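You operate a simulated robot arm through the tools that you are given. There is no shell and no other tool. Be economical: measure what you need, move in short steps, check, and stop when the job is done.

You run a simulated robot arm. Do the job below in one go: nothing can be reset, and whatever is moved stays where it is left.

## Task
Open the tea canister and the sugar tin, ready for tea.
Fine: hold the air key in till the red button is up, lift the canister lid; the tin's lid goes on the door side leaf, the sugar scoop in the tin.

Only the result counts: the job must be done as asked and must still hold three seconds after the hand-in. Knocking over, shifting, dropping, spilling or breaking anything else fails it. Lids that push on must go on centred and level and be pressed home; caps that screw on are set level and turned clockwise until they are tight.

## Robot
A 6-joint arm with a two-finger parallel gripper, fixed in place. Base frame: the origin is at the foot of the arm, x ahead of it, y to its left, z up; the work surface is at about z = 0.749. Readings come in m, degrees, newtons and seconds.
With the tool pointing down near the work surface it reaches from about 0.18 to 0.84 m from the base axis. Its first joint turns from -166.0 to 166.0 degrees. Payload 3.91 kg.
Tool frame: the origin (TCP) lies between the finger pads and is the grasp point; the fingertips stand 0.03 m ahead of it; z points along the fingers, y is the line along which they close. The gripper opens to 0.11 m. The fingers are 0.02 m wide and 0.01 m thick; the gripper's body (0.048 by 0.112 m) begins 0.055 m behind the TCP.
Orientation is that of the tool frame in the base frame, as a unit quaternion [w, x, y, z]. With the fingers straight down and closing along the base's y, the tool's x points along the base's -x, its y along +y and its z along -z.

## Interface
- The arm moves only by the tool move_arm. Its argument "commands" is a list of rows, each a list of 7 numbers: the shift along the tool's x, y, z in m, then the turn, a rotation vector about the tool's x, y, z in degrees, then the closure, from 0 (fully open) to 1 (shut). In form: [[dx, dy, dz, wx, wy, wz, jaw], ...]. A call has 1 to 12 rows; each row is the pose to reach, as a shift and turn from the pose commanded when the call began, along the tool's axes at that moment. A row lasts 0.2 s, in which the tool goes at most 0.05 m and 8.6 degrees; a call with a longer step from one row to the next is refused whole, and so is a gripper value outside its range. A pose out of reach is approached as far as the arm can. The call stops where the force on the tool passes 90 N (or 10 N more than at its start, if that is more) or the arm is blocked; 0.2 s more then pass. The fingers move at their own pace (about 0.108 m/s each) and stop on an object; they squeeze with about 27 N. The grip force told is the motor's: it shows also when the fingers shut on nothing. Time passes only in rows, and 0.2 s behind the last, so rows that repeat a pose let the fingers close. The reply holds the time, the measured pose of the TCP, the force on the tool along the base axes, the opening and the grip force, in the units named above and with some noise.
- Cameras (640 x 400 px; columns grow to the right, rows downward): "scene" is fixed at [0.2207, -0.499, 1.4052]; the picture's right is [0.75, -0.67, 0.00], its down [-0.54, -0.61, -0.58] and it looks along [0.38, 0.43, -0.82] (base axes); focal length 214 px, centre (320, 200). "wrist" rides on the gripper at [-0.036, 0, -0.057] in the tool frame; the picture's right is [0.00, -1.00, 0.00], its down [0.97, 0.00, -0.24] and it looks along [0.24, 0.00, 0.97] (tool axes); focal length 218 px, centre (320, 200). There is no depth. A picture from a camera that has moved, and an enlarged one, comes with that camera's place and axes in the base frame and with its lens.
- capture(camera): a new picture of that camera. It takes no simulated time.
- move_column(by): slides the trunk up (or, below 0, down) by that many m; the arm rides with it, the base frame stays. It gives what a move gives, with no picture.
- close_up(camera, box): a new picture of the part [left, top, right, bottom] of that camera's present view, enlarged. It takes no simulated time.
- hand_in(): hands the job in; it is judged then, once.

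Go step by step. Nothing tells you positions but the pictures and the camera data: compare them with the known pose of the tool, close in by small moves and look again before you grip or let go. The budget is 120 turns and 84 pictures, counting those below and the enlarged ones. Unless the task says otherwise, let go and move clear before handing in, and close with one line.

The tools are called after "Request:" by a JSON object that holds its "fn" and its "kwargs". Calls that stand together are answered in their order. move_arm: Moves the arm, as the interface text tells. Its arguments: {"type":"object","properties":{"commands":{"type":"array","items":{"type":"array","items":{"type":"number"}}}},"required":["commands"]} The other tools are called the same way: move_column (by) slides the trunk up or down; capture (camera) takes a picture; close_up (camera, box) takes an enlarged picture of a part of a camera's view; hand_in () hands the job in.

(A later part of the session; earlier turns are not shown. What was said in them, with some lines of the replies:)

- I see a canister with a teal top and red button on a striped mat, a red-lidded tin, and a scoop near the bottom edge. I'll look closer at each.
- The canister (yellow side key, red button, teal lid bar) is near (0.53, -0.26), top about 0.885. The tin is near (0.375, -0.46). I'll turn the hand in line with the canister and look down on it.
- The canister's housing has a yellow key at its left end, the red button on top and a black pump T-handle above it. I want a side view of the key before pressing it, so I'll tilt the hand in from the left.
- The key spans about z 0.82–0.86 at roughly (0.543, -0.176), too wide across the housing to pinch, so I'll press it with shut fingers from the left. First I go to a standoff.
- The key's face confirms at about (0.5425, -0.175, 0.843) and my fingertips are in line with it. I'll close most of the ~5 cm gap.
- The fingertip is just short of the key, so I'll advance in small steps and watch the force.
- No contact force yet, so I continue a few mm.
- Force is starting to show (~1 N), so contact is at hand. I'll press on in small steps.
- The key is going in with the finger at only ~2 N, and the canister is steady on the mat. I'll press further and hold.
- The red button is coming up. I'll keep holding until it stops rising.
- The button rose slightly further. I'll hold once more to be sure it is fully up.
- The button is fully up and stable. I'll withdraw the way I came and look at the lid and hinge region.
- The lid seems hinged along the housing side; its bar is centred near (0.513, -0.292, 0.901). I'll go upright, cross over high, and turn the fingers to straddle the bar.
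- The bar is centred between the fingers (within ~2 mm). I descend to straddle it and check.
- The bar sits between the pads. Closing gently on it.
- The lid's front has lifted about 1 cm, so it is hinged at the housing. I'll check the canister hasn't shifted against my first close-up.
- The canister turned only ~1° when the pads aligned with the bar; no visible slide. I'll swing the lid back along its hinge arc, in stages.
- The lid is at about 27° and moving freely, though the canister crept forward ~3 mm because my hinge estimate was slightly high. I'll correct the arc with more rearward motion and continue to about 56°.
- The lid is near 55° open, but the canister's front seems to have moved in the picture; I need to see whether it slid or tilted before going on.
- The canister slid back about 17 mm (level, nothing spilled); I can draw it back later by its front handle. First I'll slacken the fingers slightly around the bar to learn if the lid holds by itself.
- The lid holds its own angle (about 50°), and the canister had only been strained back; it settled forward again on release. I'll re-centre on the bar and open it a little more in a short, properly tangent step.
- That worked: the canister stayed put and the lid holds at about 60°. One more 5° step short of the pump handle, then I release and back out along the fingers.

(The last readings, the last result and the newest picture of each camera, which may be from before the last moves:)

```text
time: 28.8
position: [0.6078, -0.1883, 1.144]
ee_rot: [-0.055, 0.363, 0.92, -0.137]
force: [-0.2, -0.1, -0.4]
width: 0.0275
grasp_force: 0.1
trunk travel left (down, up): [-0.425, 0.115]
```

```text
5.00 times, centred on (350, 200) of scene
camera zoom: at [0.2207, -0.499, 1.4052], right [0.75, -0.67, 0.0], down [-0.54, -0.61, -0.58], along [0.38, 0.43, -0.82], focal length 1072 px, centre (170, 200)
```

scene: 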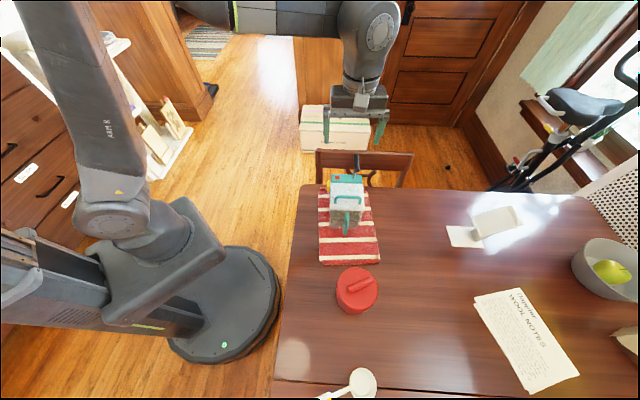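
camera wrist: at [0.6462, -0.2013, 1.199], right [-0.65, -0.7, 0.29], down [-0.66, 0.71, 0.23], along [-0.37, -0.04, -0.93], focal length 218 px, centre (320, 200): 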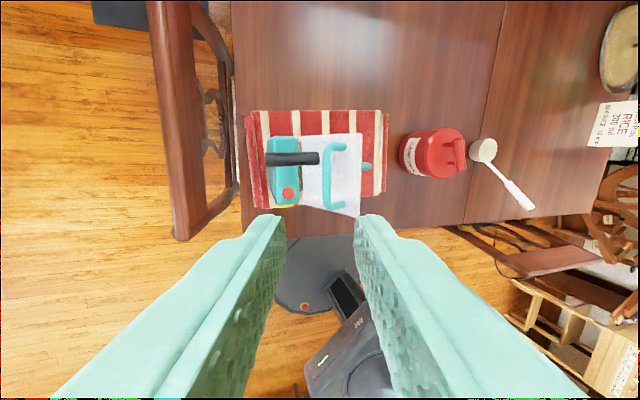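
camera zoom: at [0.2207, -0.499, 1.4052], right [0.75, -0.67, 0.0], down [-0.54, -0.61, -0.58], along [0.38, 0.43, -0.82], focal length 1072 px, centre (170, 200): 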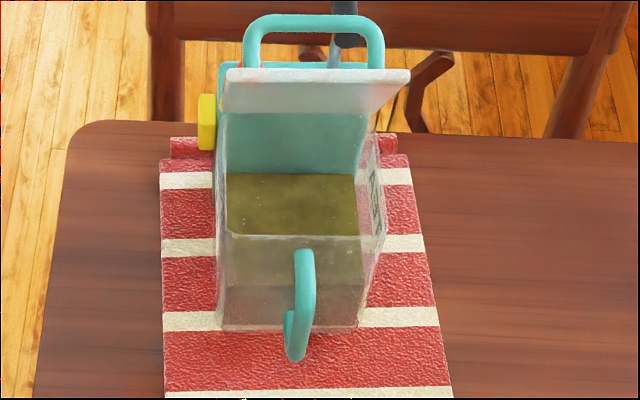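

The canister is open, the lid is standing by itself and nothing has spilled. Next is the sugar tin: I'll move upright above it and look.

Request:
{"fn": "move_arm", "kwargs": {"commands": [[-0.002, -0.041, 0.019, -2.1, 0, 0, 0.5], [-0.004, -0.082, 0.038, -4.2, 0, 0, 0.3], [-0.006, -0.123, 0.057, -6.3, 0, 0, 0], [-0.008, -0.163, 0.076, -8.5, 0, 0, 0], [-0.01, -0.204, 0.095, -10.6, 0, 0, 0], [-0.012, -0.245, 0.114, -12.7, 0, 0, 0], [-0.014, -0.286, 0.133, -14.9, 0, 0, 0], [-0.015, -0.3267, 0.152, -17, 0, 0, 0], [-0.015, -0.3267, 0.152, -17, 0, 0, 0]]}}

Request:
{"fn": "capture", "kwargs": {"camera": "wrist"}}

Request:
{"fn": "capture", "kwargs": {"camera": "scene"}}

```text
time: 30.8
position: [0.3784, -0.4578, 1.0912]
ee_rot: [0.001, 0.366, 0.931, 0.0]
force: [-0.3, 0.5, 0.6]
width: 0.1102
grasp_force: 0.1
trunk travel left (down, up): [-0.425, 0.115]
```

```text
40 pictures are left
camera wrist: at [0.4048, -0.4827, 1.1481], right [-0.68, -0.73, 0.0], down [-0.71, 0.66, 0.24], along [-0.18, 0.16, -0.97], focal length 218 px, centre (320, 200)
```

wrist: 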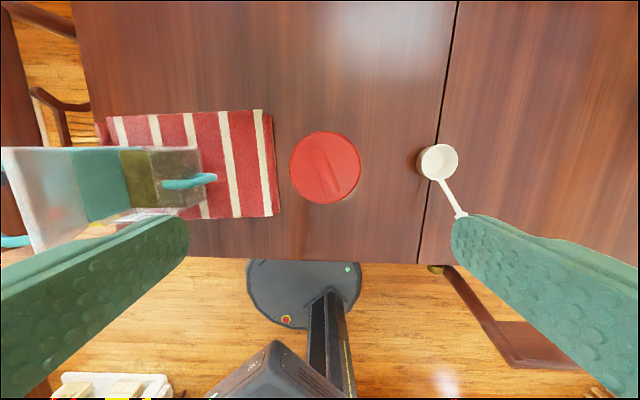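

```text
39 pictures are left
```

scene: 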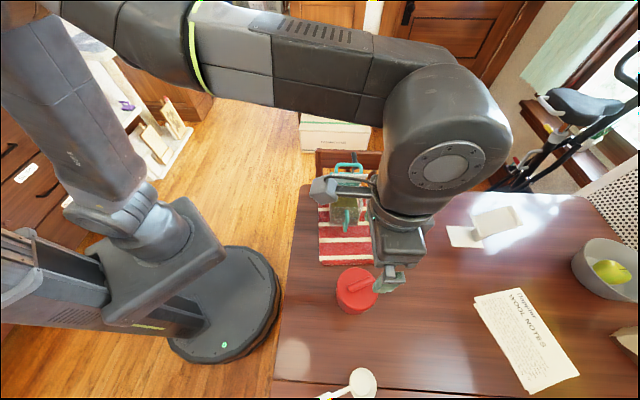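

The seam runs between the tin and the scoop, so the tin's leaf (toward the door) has clear space for the lid. I'll zoom on the tin lid and scoop for measurement.

Request:
{"fn": "close_up", "kwargs": {"camera": "wrist", "box": [270, 110, 390, 220]}}

Request:
{"fn": "close_up", "kwargs": {"camera": "wrist", "box": [390, 110, 520, 230]}}

```text
3.64 times, centred on (330, 165) of wrist
camera zoom: at [0.4048, -0.4827, 1.1481], right [-0.68, -0.73, 0.0], down [-0.71, 0.66, 0.24], along [-0.18, 0.16, -0.97], focal length 794 px, centre (284, 327)
```

zoom: 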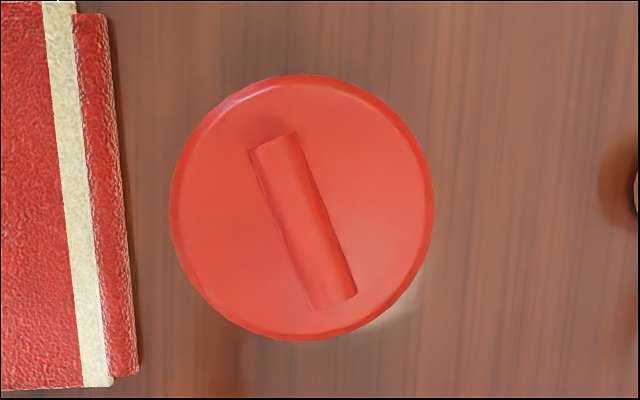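

```text
3.33 times, centred on (455, 170) of wrist
camera zoom: at [0.4048, -0.4827, 1.1481], right [-0.68, -0.73, 0.0], down [-0.71, 0.66, 0.24], along [-0.18, 0.16, -0.97], focal length 728 px, centre (-130, 300)
```

zoom: 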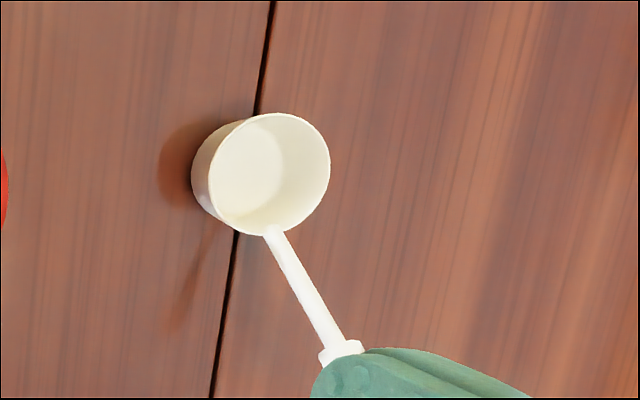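

Lid disc centre is about (0.377, -0.467), 10 cm across, with its bar about 21° off my finger line and its top near z 0.875. I'll turn to square up on the bar and come down partway to check.

Request:
{"fn": "move_arm", "kwargs": {"commands": [[-0.0053, -0.0087, 0.035, 0, 0, -7, 0.5], [-0.0053, -0.0087, 0.07, 0, 0, -14, 0.5], [-0.0053, -0.0087, 0.105, 0, 0, -21, 0.5], [-0.0053, -0.0087, 0.15, 0, 0, -21, 0.5], [-0.0053, -0.0087, 0.19, 0, 0, -21, 0.5], [-0.0053, -0.0087, 0.19, 0, 0, -21, 0.5]]}}

Request:
{"fn": "capture", "kwargs": {"camera": "wrist"}}

```text
time: 32.2
position: [0.3773, -0.4694, 0.8987]
ee_rot: [0.0, 0.19, 0.982, 0.001]
force: [-0.3, -0.8, 0.3]
width: 0.0549
grasp_force: 0.2
trunk travel left (down, up): [-0.425, 0.115]
```

```text
36 pictures are left
camera wrist: at [0.4103, -0.4835, 0.9557], right [-0.37, -0.93, 0.0], down [-0.9, 0.36, 0.24], along [-0.22, 0.09, -0.97], focal length 218 px, centre (320, 200)
```

wrist: 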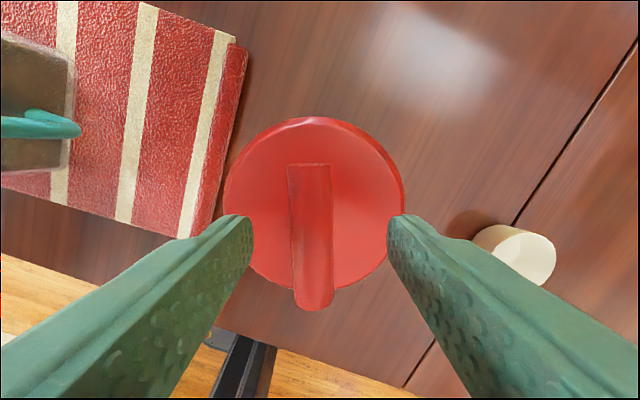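

Bar is square to the fingers, just 3 mm to one side. I'll shift, lower, and grip.

Request:
{"fn": "move_arm", "kwargs": {"commands": [[0, 0.0033, 0.01, 0, 0, 0, 0.5], [0, 0.0033, 0.0215, 0, 0, 0, 0.5], [0, 0.0033, 0.0215, 0, 0, 0, 1], [0, 0.0033, 0.0215, 0, 0, 0, 1], [0, 0.0033, 0.0215, 0, 0, 0, 1]]}}

Request:
{"fn": "capture", "kwargs": {"camera": "wrist"}}

```text
time: 33.4
position: [0.3782, -0.4663, 0.8786]
ee_rot: [-0.001, 0.19, 0.982, 0.0]
force: [-0.6, -0.4, 0.6]
width: 0.0169
grasp_force: 27.2
trunk travel left (down, up): [-0.425, 0.115]
```

```text
35 pictures are left
camera wrist: at [0.4117, -0.4799, 0.9354], right [-0.37, -0.93, 0.0], down [-0.9, 0.36, 0.24], along [-0.22, 0.09, -0.97], focal length 218 px, centre (320, 200)
```

wrist: 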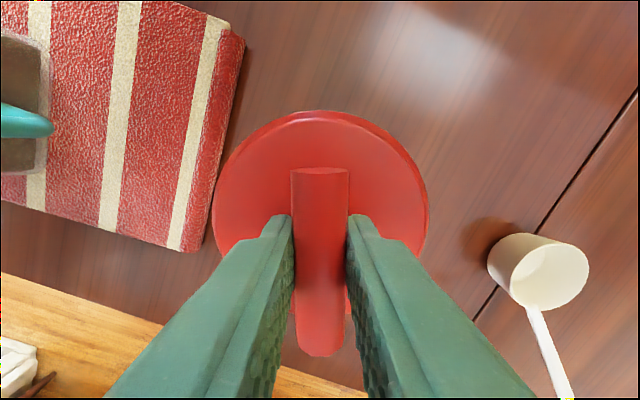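

Gripped on the bar (17 mm). I'll try a small straight lift and watch the force and the tin.

Request:
{"fn": "move_arm", "kwargs": {"commands": [[0, 0, -0.003, 0, 0, 0, 1], [0, 0, -0.006, 0, 0, 0, 1], [0, 0, -0.006, 0, 0, 0, 1]]}}

Request:
{"fn": "close_up", "kwargs": {"camera": "scene", "box": [310, 240, 410, 330]}}

```text
time: 34.2
position: [0.3776, -0.4658, 0.8845]
ee_rot: [0.0, 0.191, 0.982, 0.001]
force: [-0.7, -0.4, -1.0]
width: 0.0168
grasp_force: 26.8
trunk travel left (down, up): [-0.425, 0.115]
```

```text
4.44 times, centred on (360, 285) of scene
camera zoom: at [0.2207, -0.499, 1.4052], right [0.75, -0.67, 0.0], down [-0.54, -0.61, -0.58], along [0.38, 0.43, -0.82], focal length 953 px, centre (142, -178)
```

zoom: 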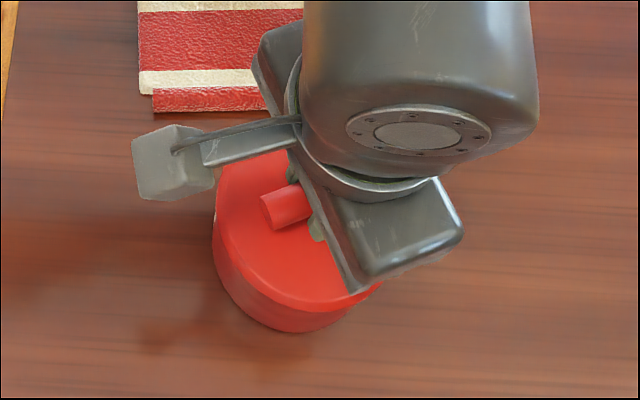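

Only ~1 N to lift, so the lid comes off freely. I'll raise it further slowly.

Request:
{"fn": "move_arm", "kwargs": {"commands": [[0, 0, -0.006, 0, 0, 0, 1], [0, 0, -0.012, 0, 0, 0, 1], [0, 0, -0.02, 0, 0, 0, 1], [0, 0, -0.03, 0, 0, 0, 1], [0, 0, -0.03, 0, 0, 0, 1]]}}

Request:
{"fn": "close_up", "kwargs": {"camera": "scene", "box": [310, 240, 410, 330]}}

Request:
{"fn": "capture", "kwargs": {"camera": "wrist"}}

```text
time: 35.4
position: [0.3779, -0.4642, 0.9155]
ee_rot: [0.0, 0.191, 0.982, 0.0]
force: [0.1, 0.1, 0.0]
width: 0.0167
grasp_force: 27.0
trunk travel left (down, up): [-0.425, 0.115]
```

```text
4.44 times, centred on (360, 285) of scene
camera zoom: at [0.2207, -0.499, 1.4052], right [0.75, -0.67, 0.0], down [-0.54, -0.61, -0.58], along [0.38, 0.43, -0.82], focal length 953 px, centre (142, -178)
```

zoom: 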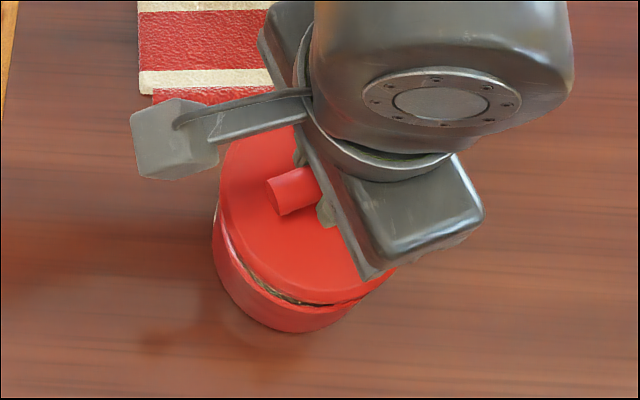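

```text
32 pictures are left
camera wrist: at [0.4116, -0.4789, 0.9723], right [-0.37, -0.93, 0.0], down [-0.9, 0.36, 0.24], along [-0.22, 0.09, -0.97], focal length 218 px, centre (320, 200)
```

wrist: 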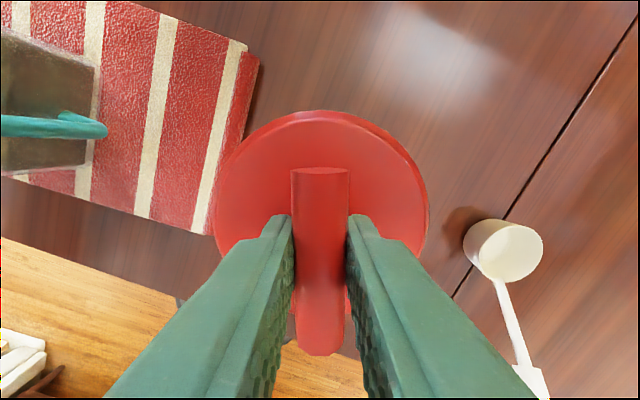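

The lid is off and the tin stayed put. I'll carry it to clear space on the same (door-side) leaf, right of the tin near (0.508, -0.555).

Request:
{"fn": "move_arm", "kwargs": {"commands": [[0, 0, -0.04, 0, 0, 0, 1], [-0.03, -0.007, -0.045, 0, 0, 0, 1], [-0.07, -0.0163, -0.045, 0, 0, 0, 1], [-0.11, -0.0256, -0.045, 0, 0, 0, 1], [-0.145, -0.0337, -0.045, 0, 0, 0, 1], [-0.1544, -0.0359, -0.045, 0, 0, 0, 1], [-0.1544, -0.0359, -0.005, 0, 0, 0, 1], [-0.1544, -0.0359, 0.035, 0, 0, 0, 1], [-0.1544, -0.0359, 0.065, 0, 0, 0, 1], [-0.1544, -0.0359, 0.085, 0, 0, 0, 1], [-0.1544, -0.0359, 0.085, 0, 0, 0, 1]]}}

Request:
{"fn": "capture", "kwargs": {"camera": "scene"}}

Request:
{"fn": "capture", "kwargs": {"camera": "wrist"}}

```text
time: 37.8
position: [0.5062, -0.5573, 0.8287]
ee_rot: [0.0, 0.19, 0.982, 0.0]
force: [1.0, 0.0, 0.1]
width: 0.0165
grasp_force: 27.0
trunk travel left (down, up): [-0.425, 0.115]
```

```text
31 pictures are left
```

scene: 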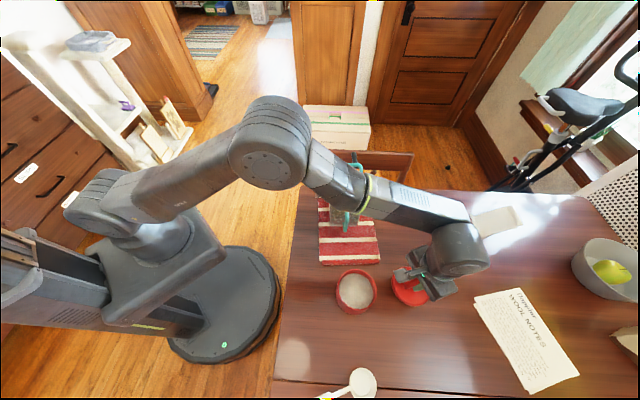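

```text
30 pictures are left
camera wrist: at [0.5403, -0.5705, 0.8857], right [-0.37, -0.93, 0.0], down [-0.9, 0.36, 0.24], along [-0.22, 0.09, -0.97], focal length 218 px, centre (320, 200)
```

wrist: 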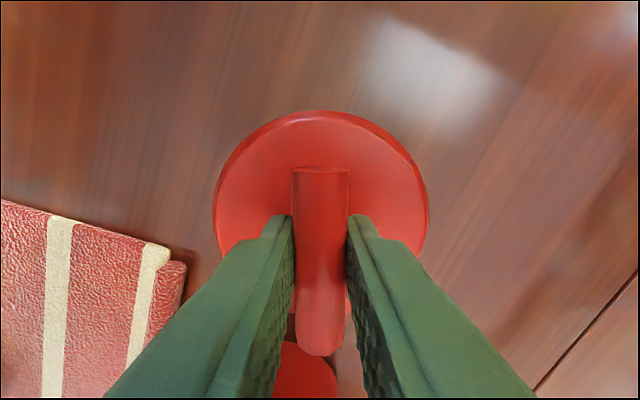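

Tin is open, sugar visible. I'm lowering the lid toward the table, gently feeling for contact.

Request:
{"fn": "move_arm", "kwargs": {"commands": [[0, 0, 0.006, 0, 0, 0, 1], [0, 0, 0.012, 0, 0, 0, 1], [0, 0, 0.012, 0, 0, 0, 1]]}}

Request:
{"fn": "move_arm", "kwargs": {"commands": [[0, 0, 0.003, 0, 0, 0, 1], [0, 0, 0.005, 0, 0, 0, 1]]}}

Request:
{"fn": "close_up", "kwargs": {"camera": "scene", "box": [370, 240, 460, 320]}}

```text
time: 38.6
position: [0.5068, -0.5563, 0.8179]
ee_rot: [0.0, 0.19, 0.982, 0.0]
force: [0.4, -0.4, -0.1]
width: 0.0166
grasp_force: 26.9
trunk travel left (down, up): [-0.425, 0.115]
```

```text
time: 39.2
position: [0.5073, -0.557, 0.8129]
ee_rot: [-0.001, 0.191, 0.982, -0.001]
force: [-0.3, 0.1, -0.8]
width: 0.0167
grasp_force: 26.9
trunk travel left (down, up): [-0.425, 0.115]
```

```text
5.00 times, centred on (415, 280) of scene
camera zoom: at [0.2207, -0.499, 1.4052], right [0.75, -0.67, 0.0], down [-0.54, -0.61, -0.58], along [0.38, 0.43, -0.82], focal length 1072 px, centre (-155, -200)
```

zoom: 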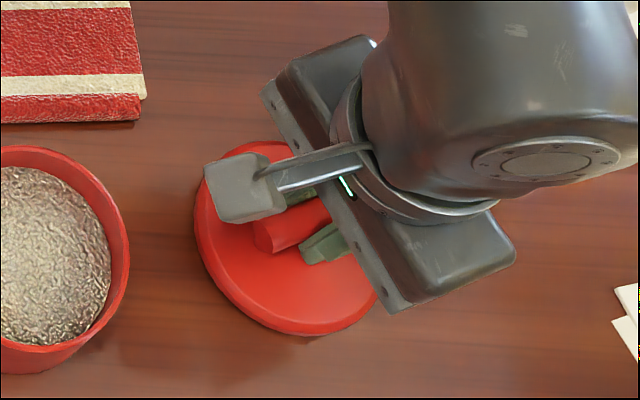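

Request:
{"fn": "move_arm", "kwargs": {"commands": [[0, 0, 0.003, 0, 0, 0, 1], [0, 0, 0.005, 0, 0, 0, 1]]}}

Request:
{"fn": "move_arm", "kwargs": {"commands": [[0, 0, 0.002, 0, 0, 0, 1], [0, 0, 0.004, 0, 0, 0, 1]]}}

```text
time: 39.8
position: [0.5063, -0.5564, 0.8081]
ee_rot: [0.001, 0.192, 0.981, -0.001]
force: [-0.6, -1.1, -0.4]
width: 0.0167
grasp_force: 26.7
trunk travel left (down, up): [-0.425, 0.115]
```

```text
time: 40.4
position: [0.5067, -0.5562, 0.803]
ee_rot: [0.0, 0.19, 0.982, 0.0]
force: [-0.2, -0.2, -0.7]
width: 0.0166
grasp_force: 26.7
trunk travel left (down, up): [-0.425, 0.115]
```

No contact yet; continuing down in 3 mm steps.

Request:
{"fn": "move_arm", "kwargs": {"commands": [[0, 0, 0.0015, 0, 0, 0, 1], [0, 0, 0.003, 0, 0, 0, 1]]}}

Request:
{"fn": "move_arm", "kwargs": {"commands": [[0, 0, 0.0015, 0, 0, 0, 1], [0, 0, 0.003, 0, 0, 0, 1]]}}

Request:
{"fn": "close_up", "kwargs": {"camera": "scene", "box": [370, 240, 460, 320]}}

```text
time: 41.0
position: [0.5053, -0.5567, 0.8001]
ee_rot: [0.0, 0.191, 0.982, 0.001]
force: [-0.3, 0.4, -0.6]
width: 0.0165
grasp_force: 27.3
trunk travel left (down, up): [-0.425, 0.115]
```

```text
time: 41.6
position: [0.5064, -0.5562, 0.7976]
ee_rot: [0.0, 0.192, 0.981, 0.0]
force: [0.2, 0.5, 0.4]
width: 0.0166
grasp_force: 27.4
trunk travel left (down, up): [-0.425, 0.115]
```

```text
5.00 times, centred on (415, 280) of scene
camera zoom: at [0.2207, -0.499, 1.4052], right [0.75, -0.67, 0.0], down [-0.54, -0.61, -0.58], along [0.38, 0.43, -0.82], focal length 1072 px, centre (-155, -200)
```

zoom: 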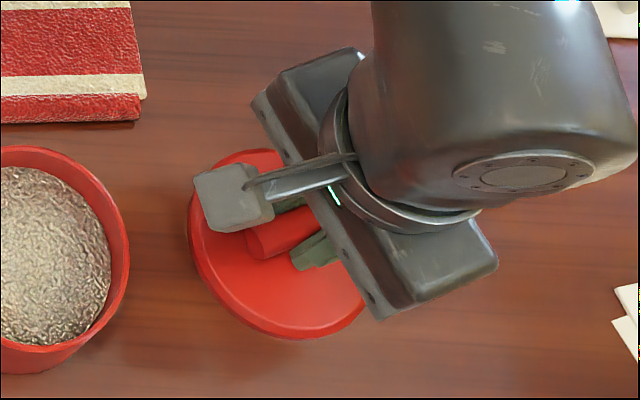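

Nearly down: the disc is about 1 cm above the table or less. I continue with 2 mm steps.

Request:
{"fn": "move_arm", "kwargs": {"commands": [[0, 0, 0.001, 0, 0, 0, 1], [0, 0, 0.002, 0, 0, 0, 1]]}}

Request:
{"fn": "move_arm", "kwargs": {"commands": [[0, 0, 0.001, 0, 0, 0, 1], [0, 0, 0.002, 0, 0, 0, 1]]}}

Request:
{"fn": "move_arm", "kwargs": {"commands": [[0, 0, 0.001, 0, 0, 0, 1], [0, 0, 0.002, 0, 0, 0, 1]]}}

```text
time: 42.2
position: [0.5069, -0.5566, 0.798]
ee_rot: [0.001, 0.191, 0.982, -0.001]
force: [0.3, -2.5, 11.5]
width: 0.0166
grasp_force: 26.9
trunk travel left (down, up): [-0.425, 0.115]
```

```text
time: 42.8
position: [0.5069, -0.5554, 0.798]
ee_rot: [0.002, 0.191, 0.982, -0.001]
force: [3.4, -0.9, 27.8]
width: 0.0166
grasp_force: 26.5
trunk travel left (down, up): [-0.425, 0.115]
```

```text
time: 43.4
position: [0.5055, -0.5559, 0.7976]
ee_rot: [0.003, 0.191, 0.982, -0.002]
force: [4.7, -4.0, 35.6]
width: 0.0166
grasp_force: 27.0
trunk travel left (down, up): [-0.425, 0.115]
```

Contact is clear: the lid is seated on the table (z stopped at 0.798). I'll ease off the push, open modestly and rise straight up.

Request:
{"fn": "move_arm", "kwargs": {"commands": [[0, 0, -0.0055, 0, 0, 0, 1], [0, 0, -0.0055, 0, 0, 0, 0.8], [0, 0, -0.0055, 0, 0, 0, 0.6], [0, 0, -0.0055, 0, 0, 0, 0.6], [0, 0, -0.04, 0, 0, 0, 0.6], [0, 0, -0.09, 0, 0, 0, 0.6], [0, 0, -0.14, 0, 0, 0, 0.6], [0, 0, -0.19, 0, 0, 0, 0.6], [0, 0, -0.24, 0, 0, 0, 0.6], [0, 0, -0.26, 0, 0, 0, 0.6]]}}

Request:
{"fn": "capture", "kwargs": {"camera": "wrist"}}

Request:
{"fn": "capture", "kwargs": {"camera": "scene"}}

```text
time: 45.6
position: [0.5069, -0.557, 1.0527]
ee_rot: [0.0, 0.191, 0.982, 0.0]
force: [-0.5, 0.1, 0.5]
width: 0.0439
grasp_force: 0.0
trunk travel left (down, up): [-0.425, 0.115]
```

```text
27 pictures are left
camera wrist: at [0.5406, -0.57, 1.1087], right [-0.37, -0.93, 0.0], down [-0.9, 0.36, 0.24], along [-0.22, 0.09, -0.97], focal length 218 px, centre (320, 200)
```

wrist: 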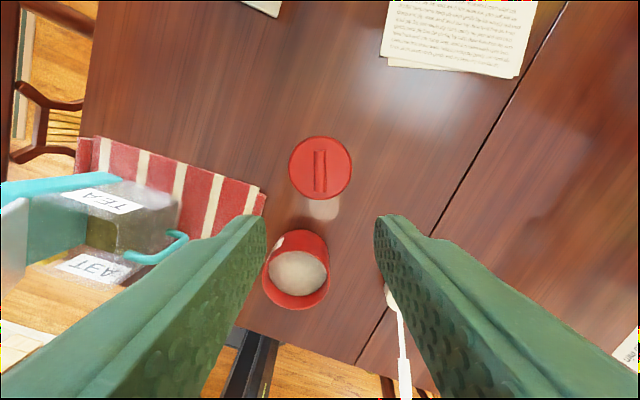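

```text
26 pictures are left
```

scene: 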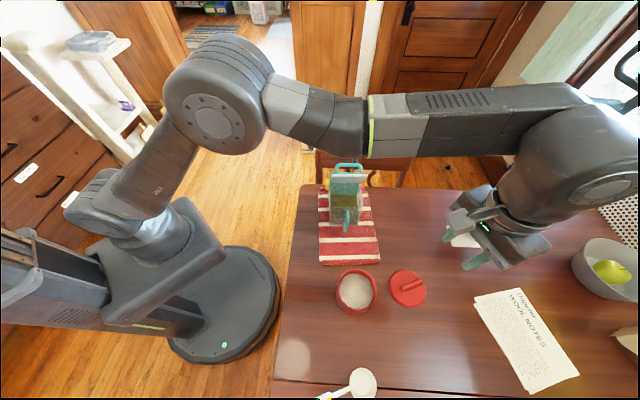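

The lid rests flat on the door-side leaf. Now the scoop: I'll hover over its handle for a good look.

Request:
{"fn": "move_arm", "kwargs": {"commands": [[0.037, -0.0208, 0.004, 0, 0, -2.8, 0.6], [0.074, -0.0416, 0.008, 0, 0, -5.5, 0.6], [0.111, -0.0624, 0.011, 0, 0, -8.3, 0.6], [0.148, -0.0832, 0.015, 0, 0, -11, 0.6], [0.185, -0.104, 0.019, 0, 0, -13.8, 0.6], [0.222, -0.1247, 0.023, 0, 0, -16.5, 0.6], [0.26, -0.1455, 0.026, 0, 0, -19.3, 0.6], [0.2963, -0.1663, 0.03, 0, 0, -22, 0.6], [0.2963, -0.1663, 0.03, 0, 0, -22, 0.6]]}}

Request:
{"fn": "capture", "kwargs": {"camera": "wrist"}}

```text
time: 47.6
position: [0.1693, -0.6005, 1.0221]
ee_rot: [0.0, 0.0, 1.0, 0.0]
force: [0.3, 0.8, -1.0]
width: 0.0438
grasp_force: 0.1
trunk travel left (down, up): [-0.425, 0.115]
```

```text
25 pictures are left
camera wrist: at [0.2049, -0.6002, 1.0788], right [0.0, -1.0, 0.0], down [-0.97, 0.0, 0.24], along [-0.24, 0.0, -0.97], focal length 218 px, centre (320, 200)
```

wrist: 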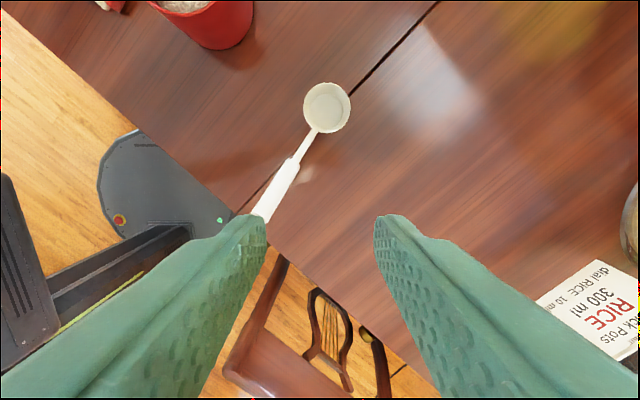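

The scoop stands on its cup near (0.252, -0.608), with its handle sloping up ~42° to an end near (0.143, -0.543, 0.886). I'll line up over the thick grip with fingers across it.

Request:
{"fn": "move_arm", "kwargs": {"commands": [[0.001, 0.011, 0.018, 0, 0, 7.5, 0.6], [0.002, 0.022, 0.036, 0, 0, 15, 0.6], [0.004, 0.033, 0.054, 0, 0, 22.5, 0.6], [0.005, 0.044, 0.072, 0, 0, 30, 0.6], [0.005, 0.044, 0.072, 0, 0, 30, 0.6]]}}

Request:
{"fn": "capture", "kwargs": {"camera": "wrist"}}

Request:
{"fn": "close_up", "kwargs": {"camera": "scene", "box": [280, 320, 400, 400]}}

```text
time: 48.8
position: [0.1632, -0.5547, 0.9496]
ee_rot: [0.0, 0.26, 0.966, 0.0]
force: [-0.2, 0.5, -0.3]
width: 0.044
grasp_force: 0.0
trunk travel left (down, up): [-0.425, 0.115]
```

```text
24 pictures are left
camera wrist: at [0.1948, -0.5738, 1.0059], right [-0.5, -0.87, 0.0], down [-0.84, 0.49, 0.24], along [-0.21, 0.12, -0.97], focal length 218 px, centre (320, 200)
```

wrist: 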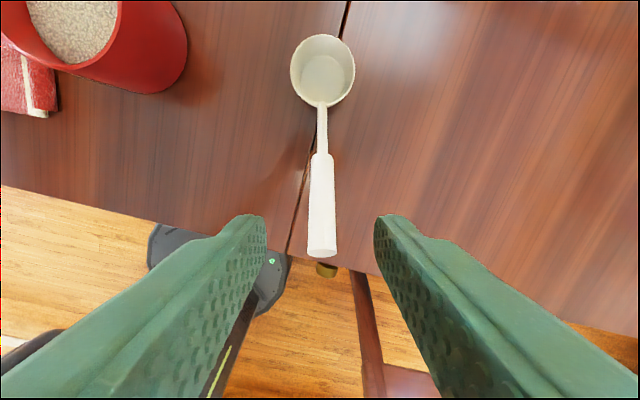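

```text
5.00 times, centred on (340, 360) of scene
camera zoom: at [0.2207, -0.499, 1.4052], right [0.75, -0.67, 0.0], down [-0.54, -0.61, -0.58], along [0.38, 0.43, -0.82], focal length 1072 px, centre (220, -600)
```

zoom: 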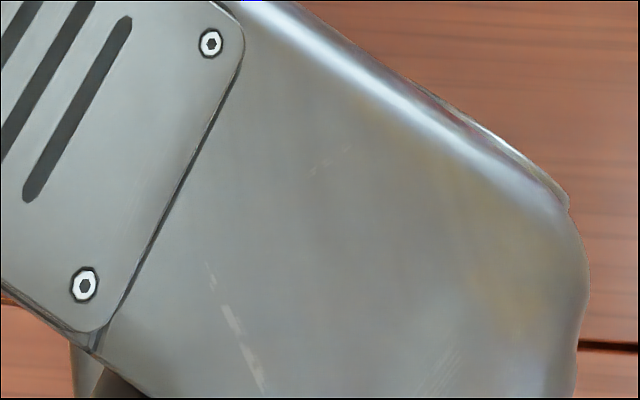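

Handle is centred and parallel to the camera line. I'll descend so the pads take mid-grip, and close.

Request:
{"fn": "move_arm", "kwargs": {"commands": [[0, -0.0015, 0.04, 0, 0, 0, 0.6], [0, -0.0015, 0.08, 0, 0, 0, 0.6], [0, -0.0015, 0.089, 0, 0, 0, 0.6], [0, -0.0015, 0.089, 0, 0, 0, 0.9], [0, -0.0015, 0.089, 0, 0, 0, 1], [0, -0.0015, 0.089, 0, 0, 0, 1], [0, -0.0015, 0.089, 0, 0, 0, 1]]}}

Request:
{"fn": "capture", "kwargs": {"camera": "wrist"}}

```text
time: 50.4
position: [0.1641, -0.5572, 0.8614]
ee_rot: [-0.001, 0.26, 0.966, 0.001]
force: [-0.1, -0.1, 0.1]
width: 0.0171
grasp_force: 27.4
trunk travel left (down, up): [-0.425, 0.115]
```

```text
22 pictures are left
camera wrist: at [0.1957, -0.5755, 0.9176], right [-0.5, -0.87, 0.0], down [-0.84, 0.49, 0.24], along [-0.21, 0.12, -0.97], focal length 218 px, centre (320, 200)
```

wrist: 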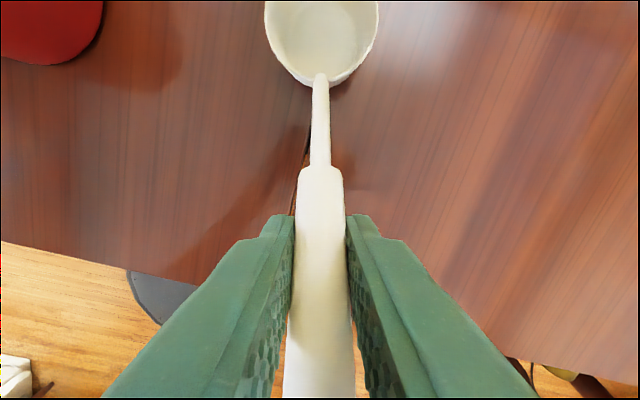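

Gripped on the handle (17 mm). I'll lift the scoop straight up and check it is held firmly.

Request:
{"fn": "move_arm", "kwargs": {"commands": [[0, 0, -0.02, 0, 0, 0, 1], [0, 0, -0.05, 0, 0, 0, 1], [0, 0, -0.09, 0, 0, 0, 1], [0, 0, -0.13, 0, 0, 0, 1], [0, 0, -0.15, 0, 0, 0, 1], [0, 0, -0.15, 0, 0, 0, 1]]}}

Request:
{"fn": "capture", "kwargs": {"camera": "wrist"}}

```text
time: 51.8
position: [0.1622, -0.5576, 1.0117]
ee_rot: [0.001, 0.259, 0.966, 0.0]
force: [-0.9, -0.1, -0.6]
width: 0.017
grasp_force: 26.9
trunk travel left (down, up): [-0.425, 0.115]
```

```text
21 pictures are left
camera wrist: at [0.1942, -0.5762, 1.0679], right [-0.5, -0.87, 0.0], down [-0.84, 0.49, 0.24], along [-0.21, 0.12, -0.97], focal length 218 px, centre (320, 200)
```

wrist: 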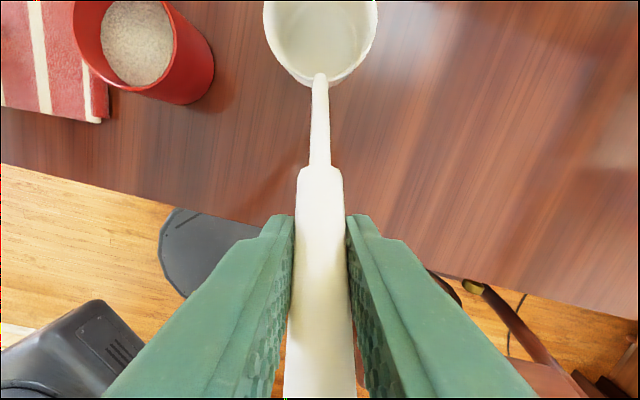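

The scoop is held steady. I'll carry it at height to above the tin.

Request:
{"fn": "move_arm", "kwargs": {"commands": [[-0.009, 0.035, 0, 0, 0, 0, 1], [-0.019, 0.073, 0, 0, 0, 0, 1], [-0.029, 0.11, 0, 0, 0, 0, 1], [-0.039, 0.148, 0, 0, 0, 0, 1], [-0.049, 0.186, 0, 0, 0, 0, 1], [-0.049, 0.186, 0, 0, 0, 0, 1]]}}

Request:
{"fn": "capture", "kwargs": {"camera": "wrist"}}

Request:
{"fn": "close_up", "kwargs": {"camera": "scene", "box": [300, 220, 440, 330]}}

```text
time: 53.2
position: [0.2997, -0.4214, 1.0109]
ee_rot: [0.0, 0.259, 0.966, 0.0]
force: [0.5, 0.3, -0.7]
width: 0.0175
grasp_force: 27.2
trunk travel left (down, up): [-0.425, 0.115]
```

```text
20 pictures are left
camera wrist: at [0.3307, -0.4394, 1.0687], right [-0.5, -0.87, 0.0], down [-0.84, 0.49, 0.24], along [-0.21, 0.12, -0.97], focal length 218 px, centre (320, 200)
```

wrist: 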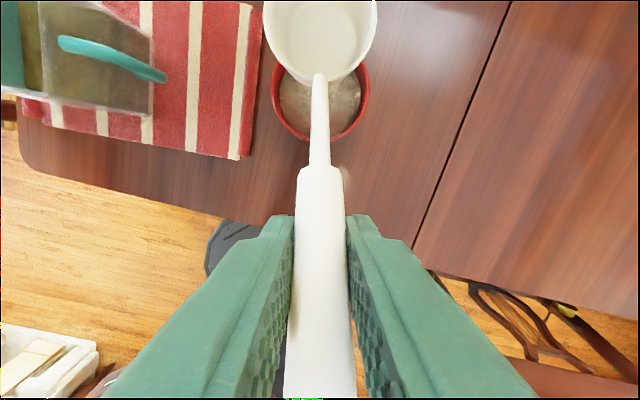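

```text
3.64 times, centred on (370, 275) of scene
camera zoom: at [0.2207, -0.499, 1.4052], right [0.75, -0.67, 0.0], down [-0.54, -0.61, -0.58], along [0.38, 0.43, -0.82], focal length 780 px, centre (138, -73)
```

zoom: 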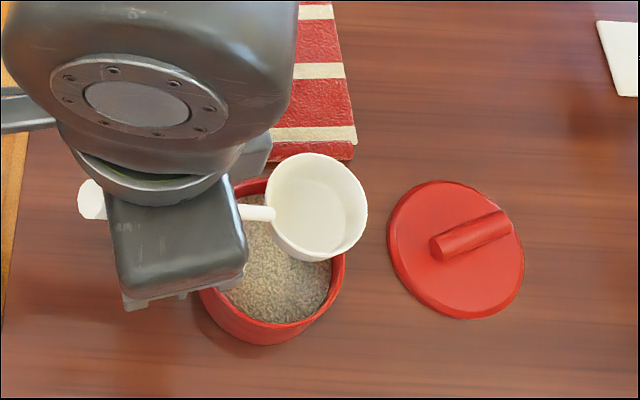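

The cup is in line with the tin (tin centre about (0.3785, -0.467)) and sugar sits close under the rim. I'll shift 3 mm back toward centre and lower to just above the sugar.

Request:
{"fn": "move_arm", "kwargs": {"commands": [[0.003, 0, 0.025, 0, 0, 0, 1], [0.003, 0, 0.045, 0, 0, 0, 1], [0.003, 0, 0.06, 0, 0, 0, 1], [0.003, 0, 0.068, 0, 0, 0, 1], [0.003, 0, 0.068, 0, 0, 0, 1]]}}

Request:
{"fn": "close_up", "kwargs": {"camera": "scene", "box": [300, 220, 440, 330]}}

Request:
{"fn": "capture", "kwargs": {"camera": "wrist"}}

```text
time: 54.4
position: [0.2959, -0.4186, 0.9429]
ee_rot: [0.0, 0.259, 0.966, 0.0]
force: [-0.1, 0.0, -0.6]
width: 0.0174
grasp_force: 27.5
trunk travel left (down, up): [-0.425, 0.115]
```

```text
3.64 times, centred on (370, 275) of scene
camera zoom: at [0.2207, -0.499, 1.4052], right [0.75, -0.67, 0.0], down [-0.54, -0.61, -0.58], along [0.38, 0.43, -0.82], focal length 780 px, centre (138, -73)
```

zoom: 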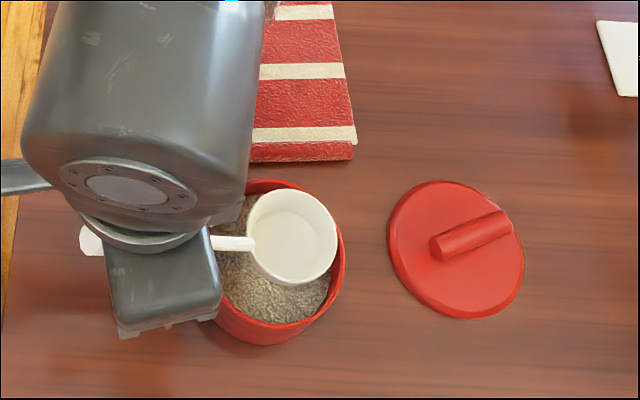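

```text
17 pictures are left
camera wrist: at [0.3275, -0.4379, 0.9997], right [-0.5, -0.87, 0.0], down [-0.84, 0.49, 0.24], along [-0.21, 0.12, -0.97], focal length 218 px, centre (320, 200)
```

wrist: 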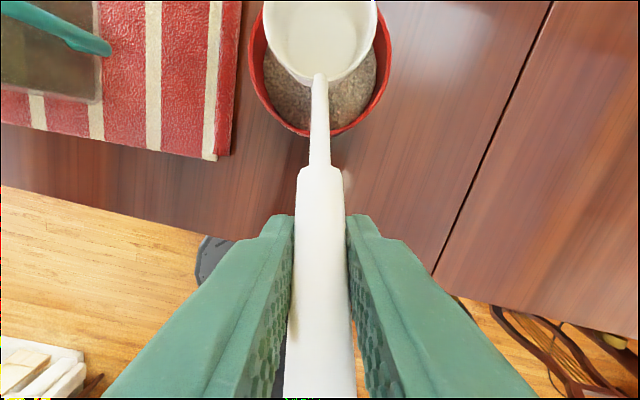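

Cup bottom is at the rim and inside the mouth on all sides. Lowering in small steps toward the sugar.

Request:
{"fn": "move_arm", "kwargs": {"commands": [[0, 0, 0.004, 0, 0, 0, 1], [0, 0, 0.008, 0, 0, 0, 1]]}}

Request:
{"fn": "move_arm", "kwargs": {"commands": [[0, 0, 0.0025, 0, 0, 0, 1], [0, 0, 0.005, 0, 0, 0, 1]]}}

Request:
{"fn": "move_arm", "kwargs": {"commands": [[0, 0, 0.002, 0, 0, 0, 1], [0, 0, 0.004, 0, 0, 0, 1]]}}

```text
time: 55.0
position: [0.2964, -0.4186, 0.9357]
ee_rot: [0.0, 0.259, 0.966, -0.001]
force: [-0.5, -0.9, -0.7]
width: 0.0171
grasp_force: 27.3
trunk travel left (down, up): [-0.425, 0.115]
```

```text
time: 55.6
position: [0.2969, -0.4187, 0.9307]
ee_rot: [0.0, 0.259, 0.966, 0.0]
force: [0.0, 0.0, -0.9]
width: 0.0175
grasp_force: 26.9
trunk travel left (down, up): [-0.425, 0.115]
```

```text
time: 56.2
position: [0.2958, -0.4182, 0.9258]
ee_rot: [0.0, 0.258, 0.966, 0.0]
force: [-0.8, 0.5, -1.0]
width: 0.0173
grasp_force: 27.2
trunk travel left (down, up): [-0.425, 0.115]
```

No contact yet; continuing in small steps and then looking.

Request:
{"fn": "move_arm", "kwargs": {"commands": [[0, 0, 0.002, 0, 0, 0, 1], [0, 0, 0.004, 0, 0, 0, 1]]}}

Request:
{"fn": "move_arm", "kwargs": {"commands": [[0, 0, 0.002, 0, 0, 0, 1], [0, 0, 0.004, 0, 0, 0, 1]]}}

Request:
{"fn": "close_up", "kwargs": {"camera": "scene", "box": [310, 230, 410, 330]}}

```text
time: 56.8
position: [0.2962, -0.4188, 0.9216]
ee_rot: [0.0, 0.26, 0.966, 0.0]
force: [0.2, 0.0, 0.0]
width: 0.0169
grasp_force: 27.3
trunk travel left (down, up): [-0.425, 0.115]
```

```text
time: 57.4
position: [0.297, -0.4192, 0.9184]
ee_rot: [0.0, 0.259, 0.966, 0.0]
force: [-0.2, 0.1, -0.5]
width: 0.0173
grasp_force: 26.7
trunk travel left (down, up): [-0.425, 0.115]
```

```text
4.00 times, centred on (360, 280) of scene
camera zoom: at [0.2207, -0.499, 1.4052], right [0.75, -0.67, 0.0], down [-0.54, -0.61, -0.58], along [0.38, 0.43, -0.82], focal length 858 px, centre (160, -120)
```

zoom: 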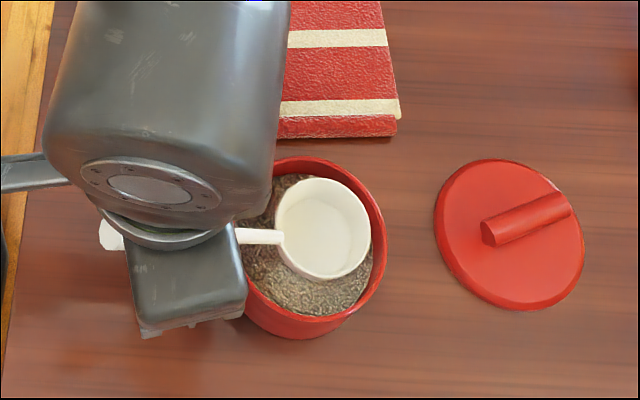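

The cup is inside the tin wall and clear all round. Continuing down to the sugar.

Request:
{"fn": "move_arm", "kwargs": {"commands": [[0, 0, 0.002, 0, 0, 0, 1], [0, 0, 0.004, 0, 0, 0, 1]]}}

Request:
{"fn": "move_arm", "kwargs": {"commands": [[0, 0, 0.002, 0, 0, 0, 1], [0, 0, 0.004, 0, 0, 0, 1]]}}

Request:
{"fn": "move_arm", "kwargs": {"commands": [[0, 0, 0.002, 0, 0, 0, 1], [0, 0, 0.004, 0, 0, 0, 1]]}}

Request:
{"fn": "close_up", "kwargs": {"camera": "scene", "box": [310, 230, 410, 330]}}

```text
time: 58.0
position: [0.2965, -0.4183, 0.9142]
ee_rot: [0.0, 0.259, 0.966, 0.0]
force: [-0.1, 0.2, -1.3]
width: 0.0173
grasp_force: 27.2
trunk travel left (down, up): [-0.425, 0.115]
```

```text
time: 58.6
position: [0.2973, -0.4181, 0.911]
ee_rot: [0.001, 0.259, 0.966, 0.0]
force: [-0.7, -0.1, -0.1]
width: 0.017
grasp_force: 26.3
trunk travel left (down, up): [-0.425, 0.115]
```

```text
time: 59.2
position: [0.2955, -0.42, 0.9061]
ee_rot: [0.0, 0.258, 0.966, 0.0]
force: [-0.3, 0.7, -1.5]
width: 0.0173
grasp_force: 27.4
trunk travel left (down, up): [-0.425, 0.115]
```

```text
4.00 times, centred on (360, 280) of scene
camera zoom: at [0.2207, -0.499, 1.4052], right [0.75, -0.67, 0.0], down [-0.54, -0.61, -0.58], along [0.38, 0.43, -0.82], focal length 858 px, centre (160, -120)
```

zoom: 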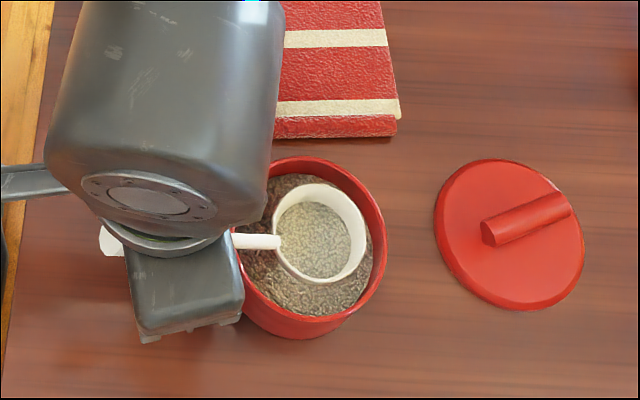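

The sugar lets the cup sink in, so the scoop can rest on the tin floor with its handle on the rim. I'll steepen the handle by 14° and nudge the cup forward so it settles inside, then lower until it touches.

Request:
{"fn": "move_arm", "kwargs": {"commands": [[-0.004, 0, 0, 0, 3.5, 0, 1], [-0.008, 0, 0, 0, 7, 0, 1], [-0.013, 0, 0, 0, 10.5, 0, 1], [-0.017, 0, 0, 0, 14, 0, 1], [-0.017, 0, 0.003, 0, 14, 0, 1], [-0.017, 0, 0.006, 0, 14, 0, 1]]}}

Request:
{"fn": "close_up", "kwargs": {"camera": "scene", "box": [310, 230, 410, 330]}}

Request:
{"fn": "capture", "kwargs": {"camera": "wrist"}}

```text
time: 60.6
position: [0.3123, -0.4284, 0.9013]
ee_rot: [-0.116, 0.258, 0.959, 0.031]
force: [2.2, -1.7, 1.5]
width: 0.0174
grasp_force: 27.3
trunk travel left (down, up): [-0.425, 0.115]
```

```text
4.00 times, centred on (360, 280) of scene
camera zoom: at [0.2207, -0.499, 1.4052], right [0.75, -0.67, 0.0], down [-0.54, -0.61, -0.58], along [0.38, 0.43, -0.82], focal length 858 px, centre (160, -120)
```

zoom: 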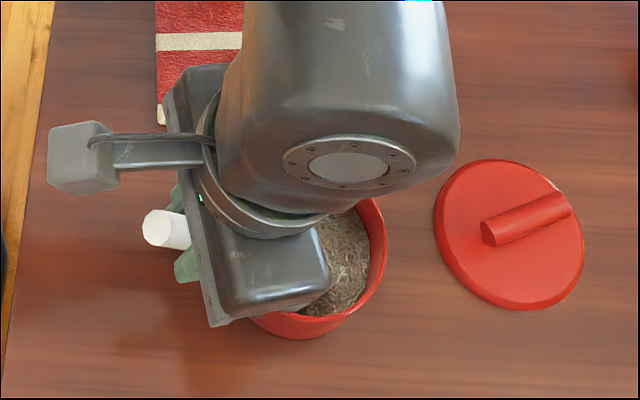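

```text
13 pictures are left
camera wrist: at [0.3546, -0.4524, 0.9469], right [-0.5, -0.87, 0.0], down [-0.77, 0.44, 0.47], along [-0.4, 0.23, -0.88], focal length 218 px, centre (320, 200)
```

wrist: 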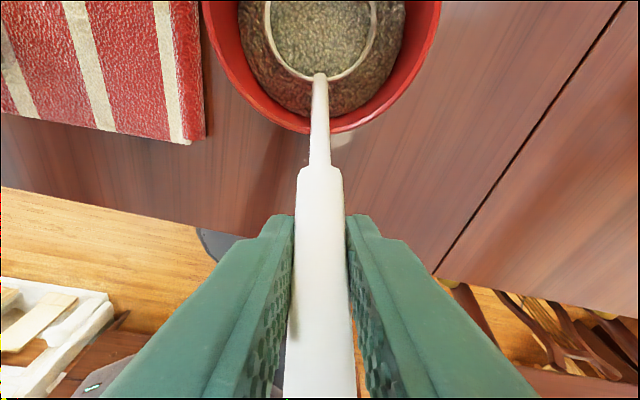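

The cup is in the sugar and the handle is just touching the rim (about 3 N). I'll ease forward 7 mm and down 8 mm so the cup reaches the floor.

Request:
{"fn": "move_arm", "kwargs": {"commands": [[-0.004, 0, -0.001, 0, 0, 0, 1], [-0.0063, 0, 0.002, 0, 0, 0, 1], [-0.0087, 0, 0.0061, 0, 0, 0, 1], [-0.0087, 0, 0.0061, 0, 0, 0, 1]]}}

Request:
{"fn": "capture", "kwargs": {"camera": "wrist"}}

```text
time: 61.6
position: [0.3167, -0.4307, 0.8924]
ee_rot: [-0.117, 0.256, 0.959, 0.03]
force: [-2.1, 1.0, 10.1]
width: 0.0173
grasp_force: 27.4
trunk travel left (down, up): [-0.425, 0.115]
```

```text
12 pictures are left
camera wrist: at [0.36, -0.4554, 0.9394], right [-0.5, -0.87, 0.0], down [-0.77, 0.44, 0.47], along [-0.4, 0.23, -0.88], focal length 218 px, centre (320, 200)
```

wrist: 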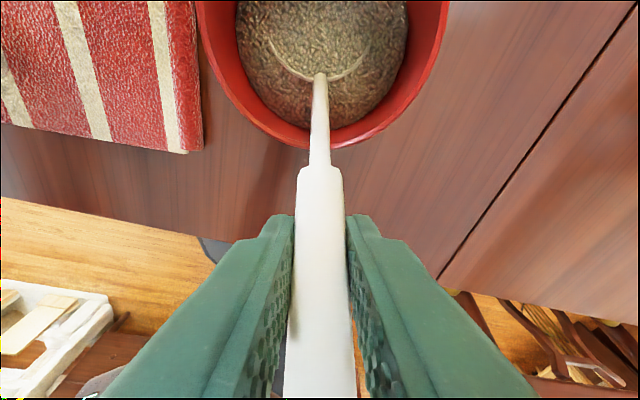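

The cup is on the tin floor (10 N up). I'll ease off 1 mm, open the fingers slightly and see how the scoop settles before leaving.

Request:
{"fn": "move_arm", "kwargs": {"commands": [[0, 0, -0.001, 0, 0, 0, 1], [0, 0, -0.001, 0, 0, 0, 0.8], [0, 0, -0.001, 0, 0, 0, 0.75], [0, 0, -0.001, 0, 0, 0, 0.7], [0, 0, -0.001, 0, 0, 0, 0.7], [0, 0, -0.001, 0, 0, 0, 0.7]]}}

Request:
{"fn": "capture", "kwargs": {"camera": "wrist"}}

```text
time: 63.0
position: [0.3174, -0.431, 0.8927]
ee_rot: [-0.118, 0.257, 0.959, 0.032]
force: [-0.7, -0.3, 0.0]
width: 0.0328
grasp_force: 0.1
trunk travel left (down, up): [-0.425, 0.115]
```

```text
11 pictures are left
camera wrist: at [0.3607, -0.4558, 0.9394], right [-0.5, -0.87, 0.0], down [-0.77, 0.44, 0.47], along [-0.41, 0.23, -0.88], focal length 218 px, centre (320, 200)
```

wrist: 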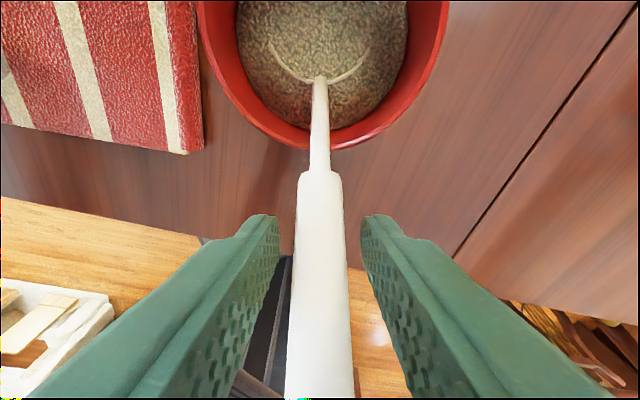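

The scoop rests steadily in the tin with its handle on the rim. I'll withdraw straight back along the fingers and check everything.

Request:
{"fn": "move_arm", "kwargs": {"commands": [[0, 0, -0.02, 0, 0, 0, 0.65], [0, 0, -0.05, 0, 0, 0, 0.65], [0, 0, -0.09, 0, 0, 0, 0.65], [0, 0, -0.13, 0, 0, 0, 0.65], [0.02, 0, -0.17, 0, -7, 0, 0.65], [0.06, 0.02, -0.2, 0, -14, 0, 0.65], [0.1, 0.05, -0.2, 0, -14, 0, 0.65], [0.13, 0.08, -0.2, 0, -14, 0, 0.65]]}}

Request:
{"fn": "capture", "kwargs": {"camera": "scene"}}

Request:
{"fn": "capture", "kwargs": {"camera": "wrist"}}

```text
refused: row 6 steps farther than a row can; nothing moved
```

```text
10 pictures are left
```

scene: 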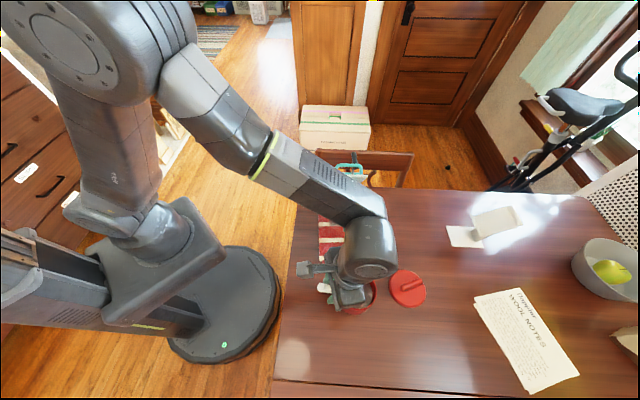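

```text
9 pictures are left
camera wrist: at [0.3607, -0.4558, 0.9394], right [-0.5, -0.87, 0.0], down [-0.77, 0.44, 0.47], along [-0.41, 0.23, -0.88], focal length 218 px, centre (320, 200)
```

wrist: 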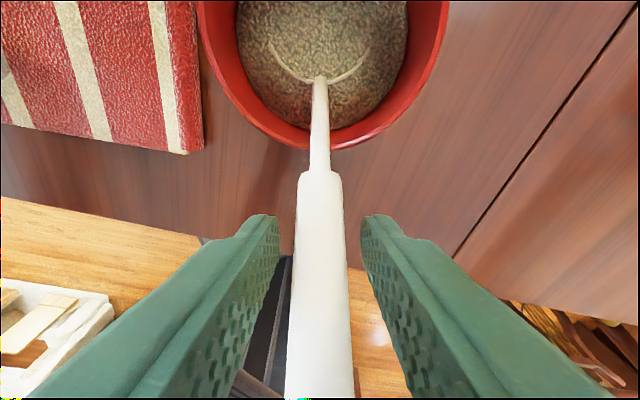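

That call was refused for one over-long step and nothing moved, so I'll withdraw with shorter steps.

Request:
{"fn": "move_arm", "kwargs": {"commands": [[0, 0, -0.02, 0, 0, 0, 0.65], [0, 0, -0.05, 0, 0, 0, 0.65], [0, 0, -0.09, 0, 0, 0, 0.65], [0, 0, -0.13, 0, 0, 0, 0.65], [0.02, 0, -0.16, 0, -7, 0, 0.65], [0.05, 0, -0.18, 0, -14, 0, 0.65], [0.09, 0, -0.19, 0, -14, 0, 0.65], [0.12, 0, -0.2, 0, -14, 0, 0.65]]}}

Request:
{"fn": "capture", "kwargs": {"camera": "scene"}}

Request:
{"fn": "capture", "kwargs": {"camera": "wrist"}}

```text
time: 64.8
position: [0.2563, -0.3961, 1.1187]
ee_rot: [0.001, 0.258, 0.966, 0.0]
force: [-0.9, -0.2, -0.4]
width: 0.0384
grasp_force: 0.0
trunk travel left (down, up): [-0.425, 0.115]
```

```text
8 pictures are left
```

scene: 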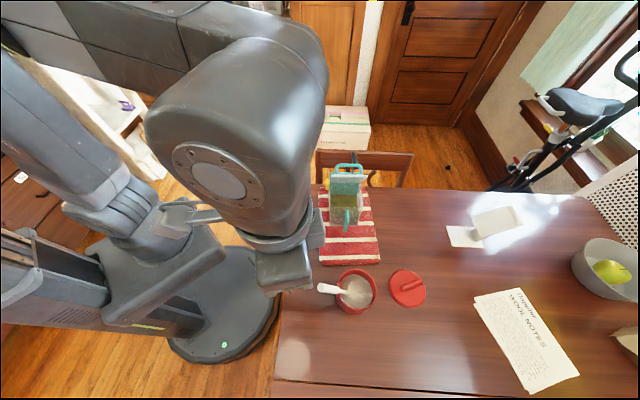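

```text
7 pictures are left
camera wrist: at [0.2888, -0.415, 1.175], right [-0.5, -0.87, 0.0], down [-0.84, 0.49, 0.24], along [-0.21, 0.12, -0.97], focal length 218 px, centre (320, 200)
```

wrist: 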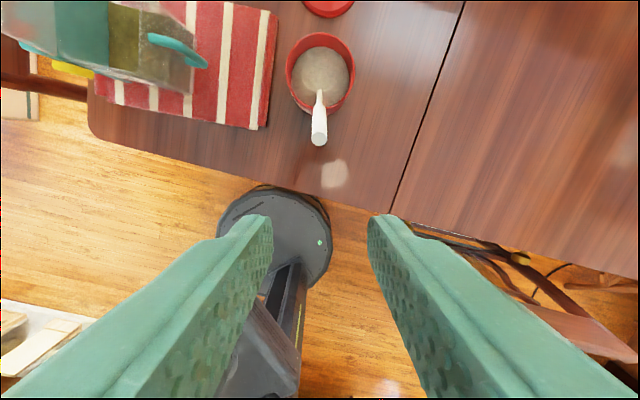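

Scoop is in the tin and the tin lid is on the door-side leaf. One last close look at the canister and tin before handing in.

Request:
{"fn": "close_up", "kwargs": {"camera": "scene", "box": [310, 150, 440, 320]}}

```text
2.35 times, centred on (375, 235) of scene
camera zoom: at [0.2207, -0.499, 1.4052], right [0.75, -0.67, 0.0], down [-0.54, -0.61, -0.58], along [0.38, 0.43, -0.82], focal length 505 px, centre (191, 118)
```

zoom: 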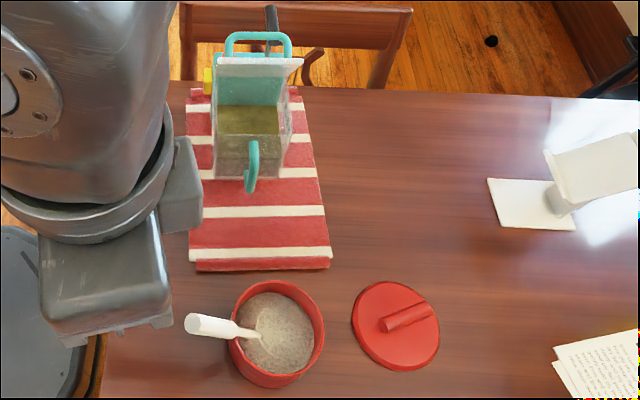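

The canister lid stands open, the tin is open with the scoop in it, and the tin lid lies flat on the door-side leaf. The hand is clear, so I'm handing in.

Request:
{"fn": "hand_in", "kwargs": {}}

```text
The job is handed in.
```

The job is handed in: the canister is open with its red button up, the tin's lid lies on the door-side leaf and the scoop is in the sugar; opening the canister lid left the canister about 1 cm back from where it first stood, still on its mat.
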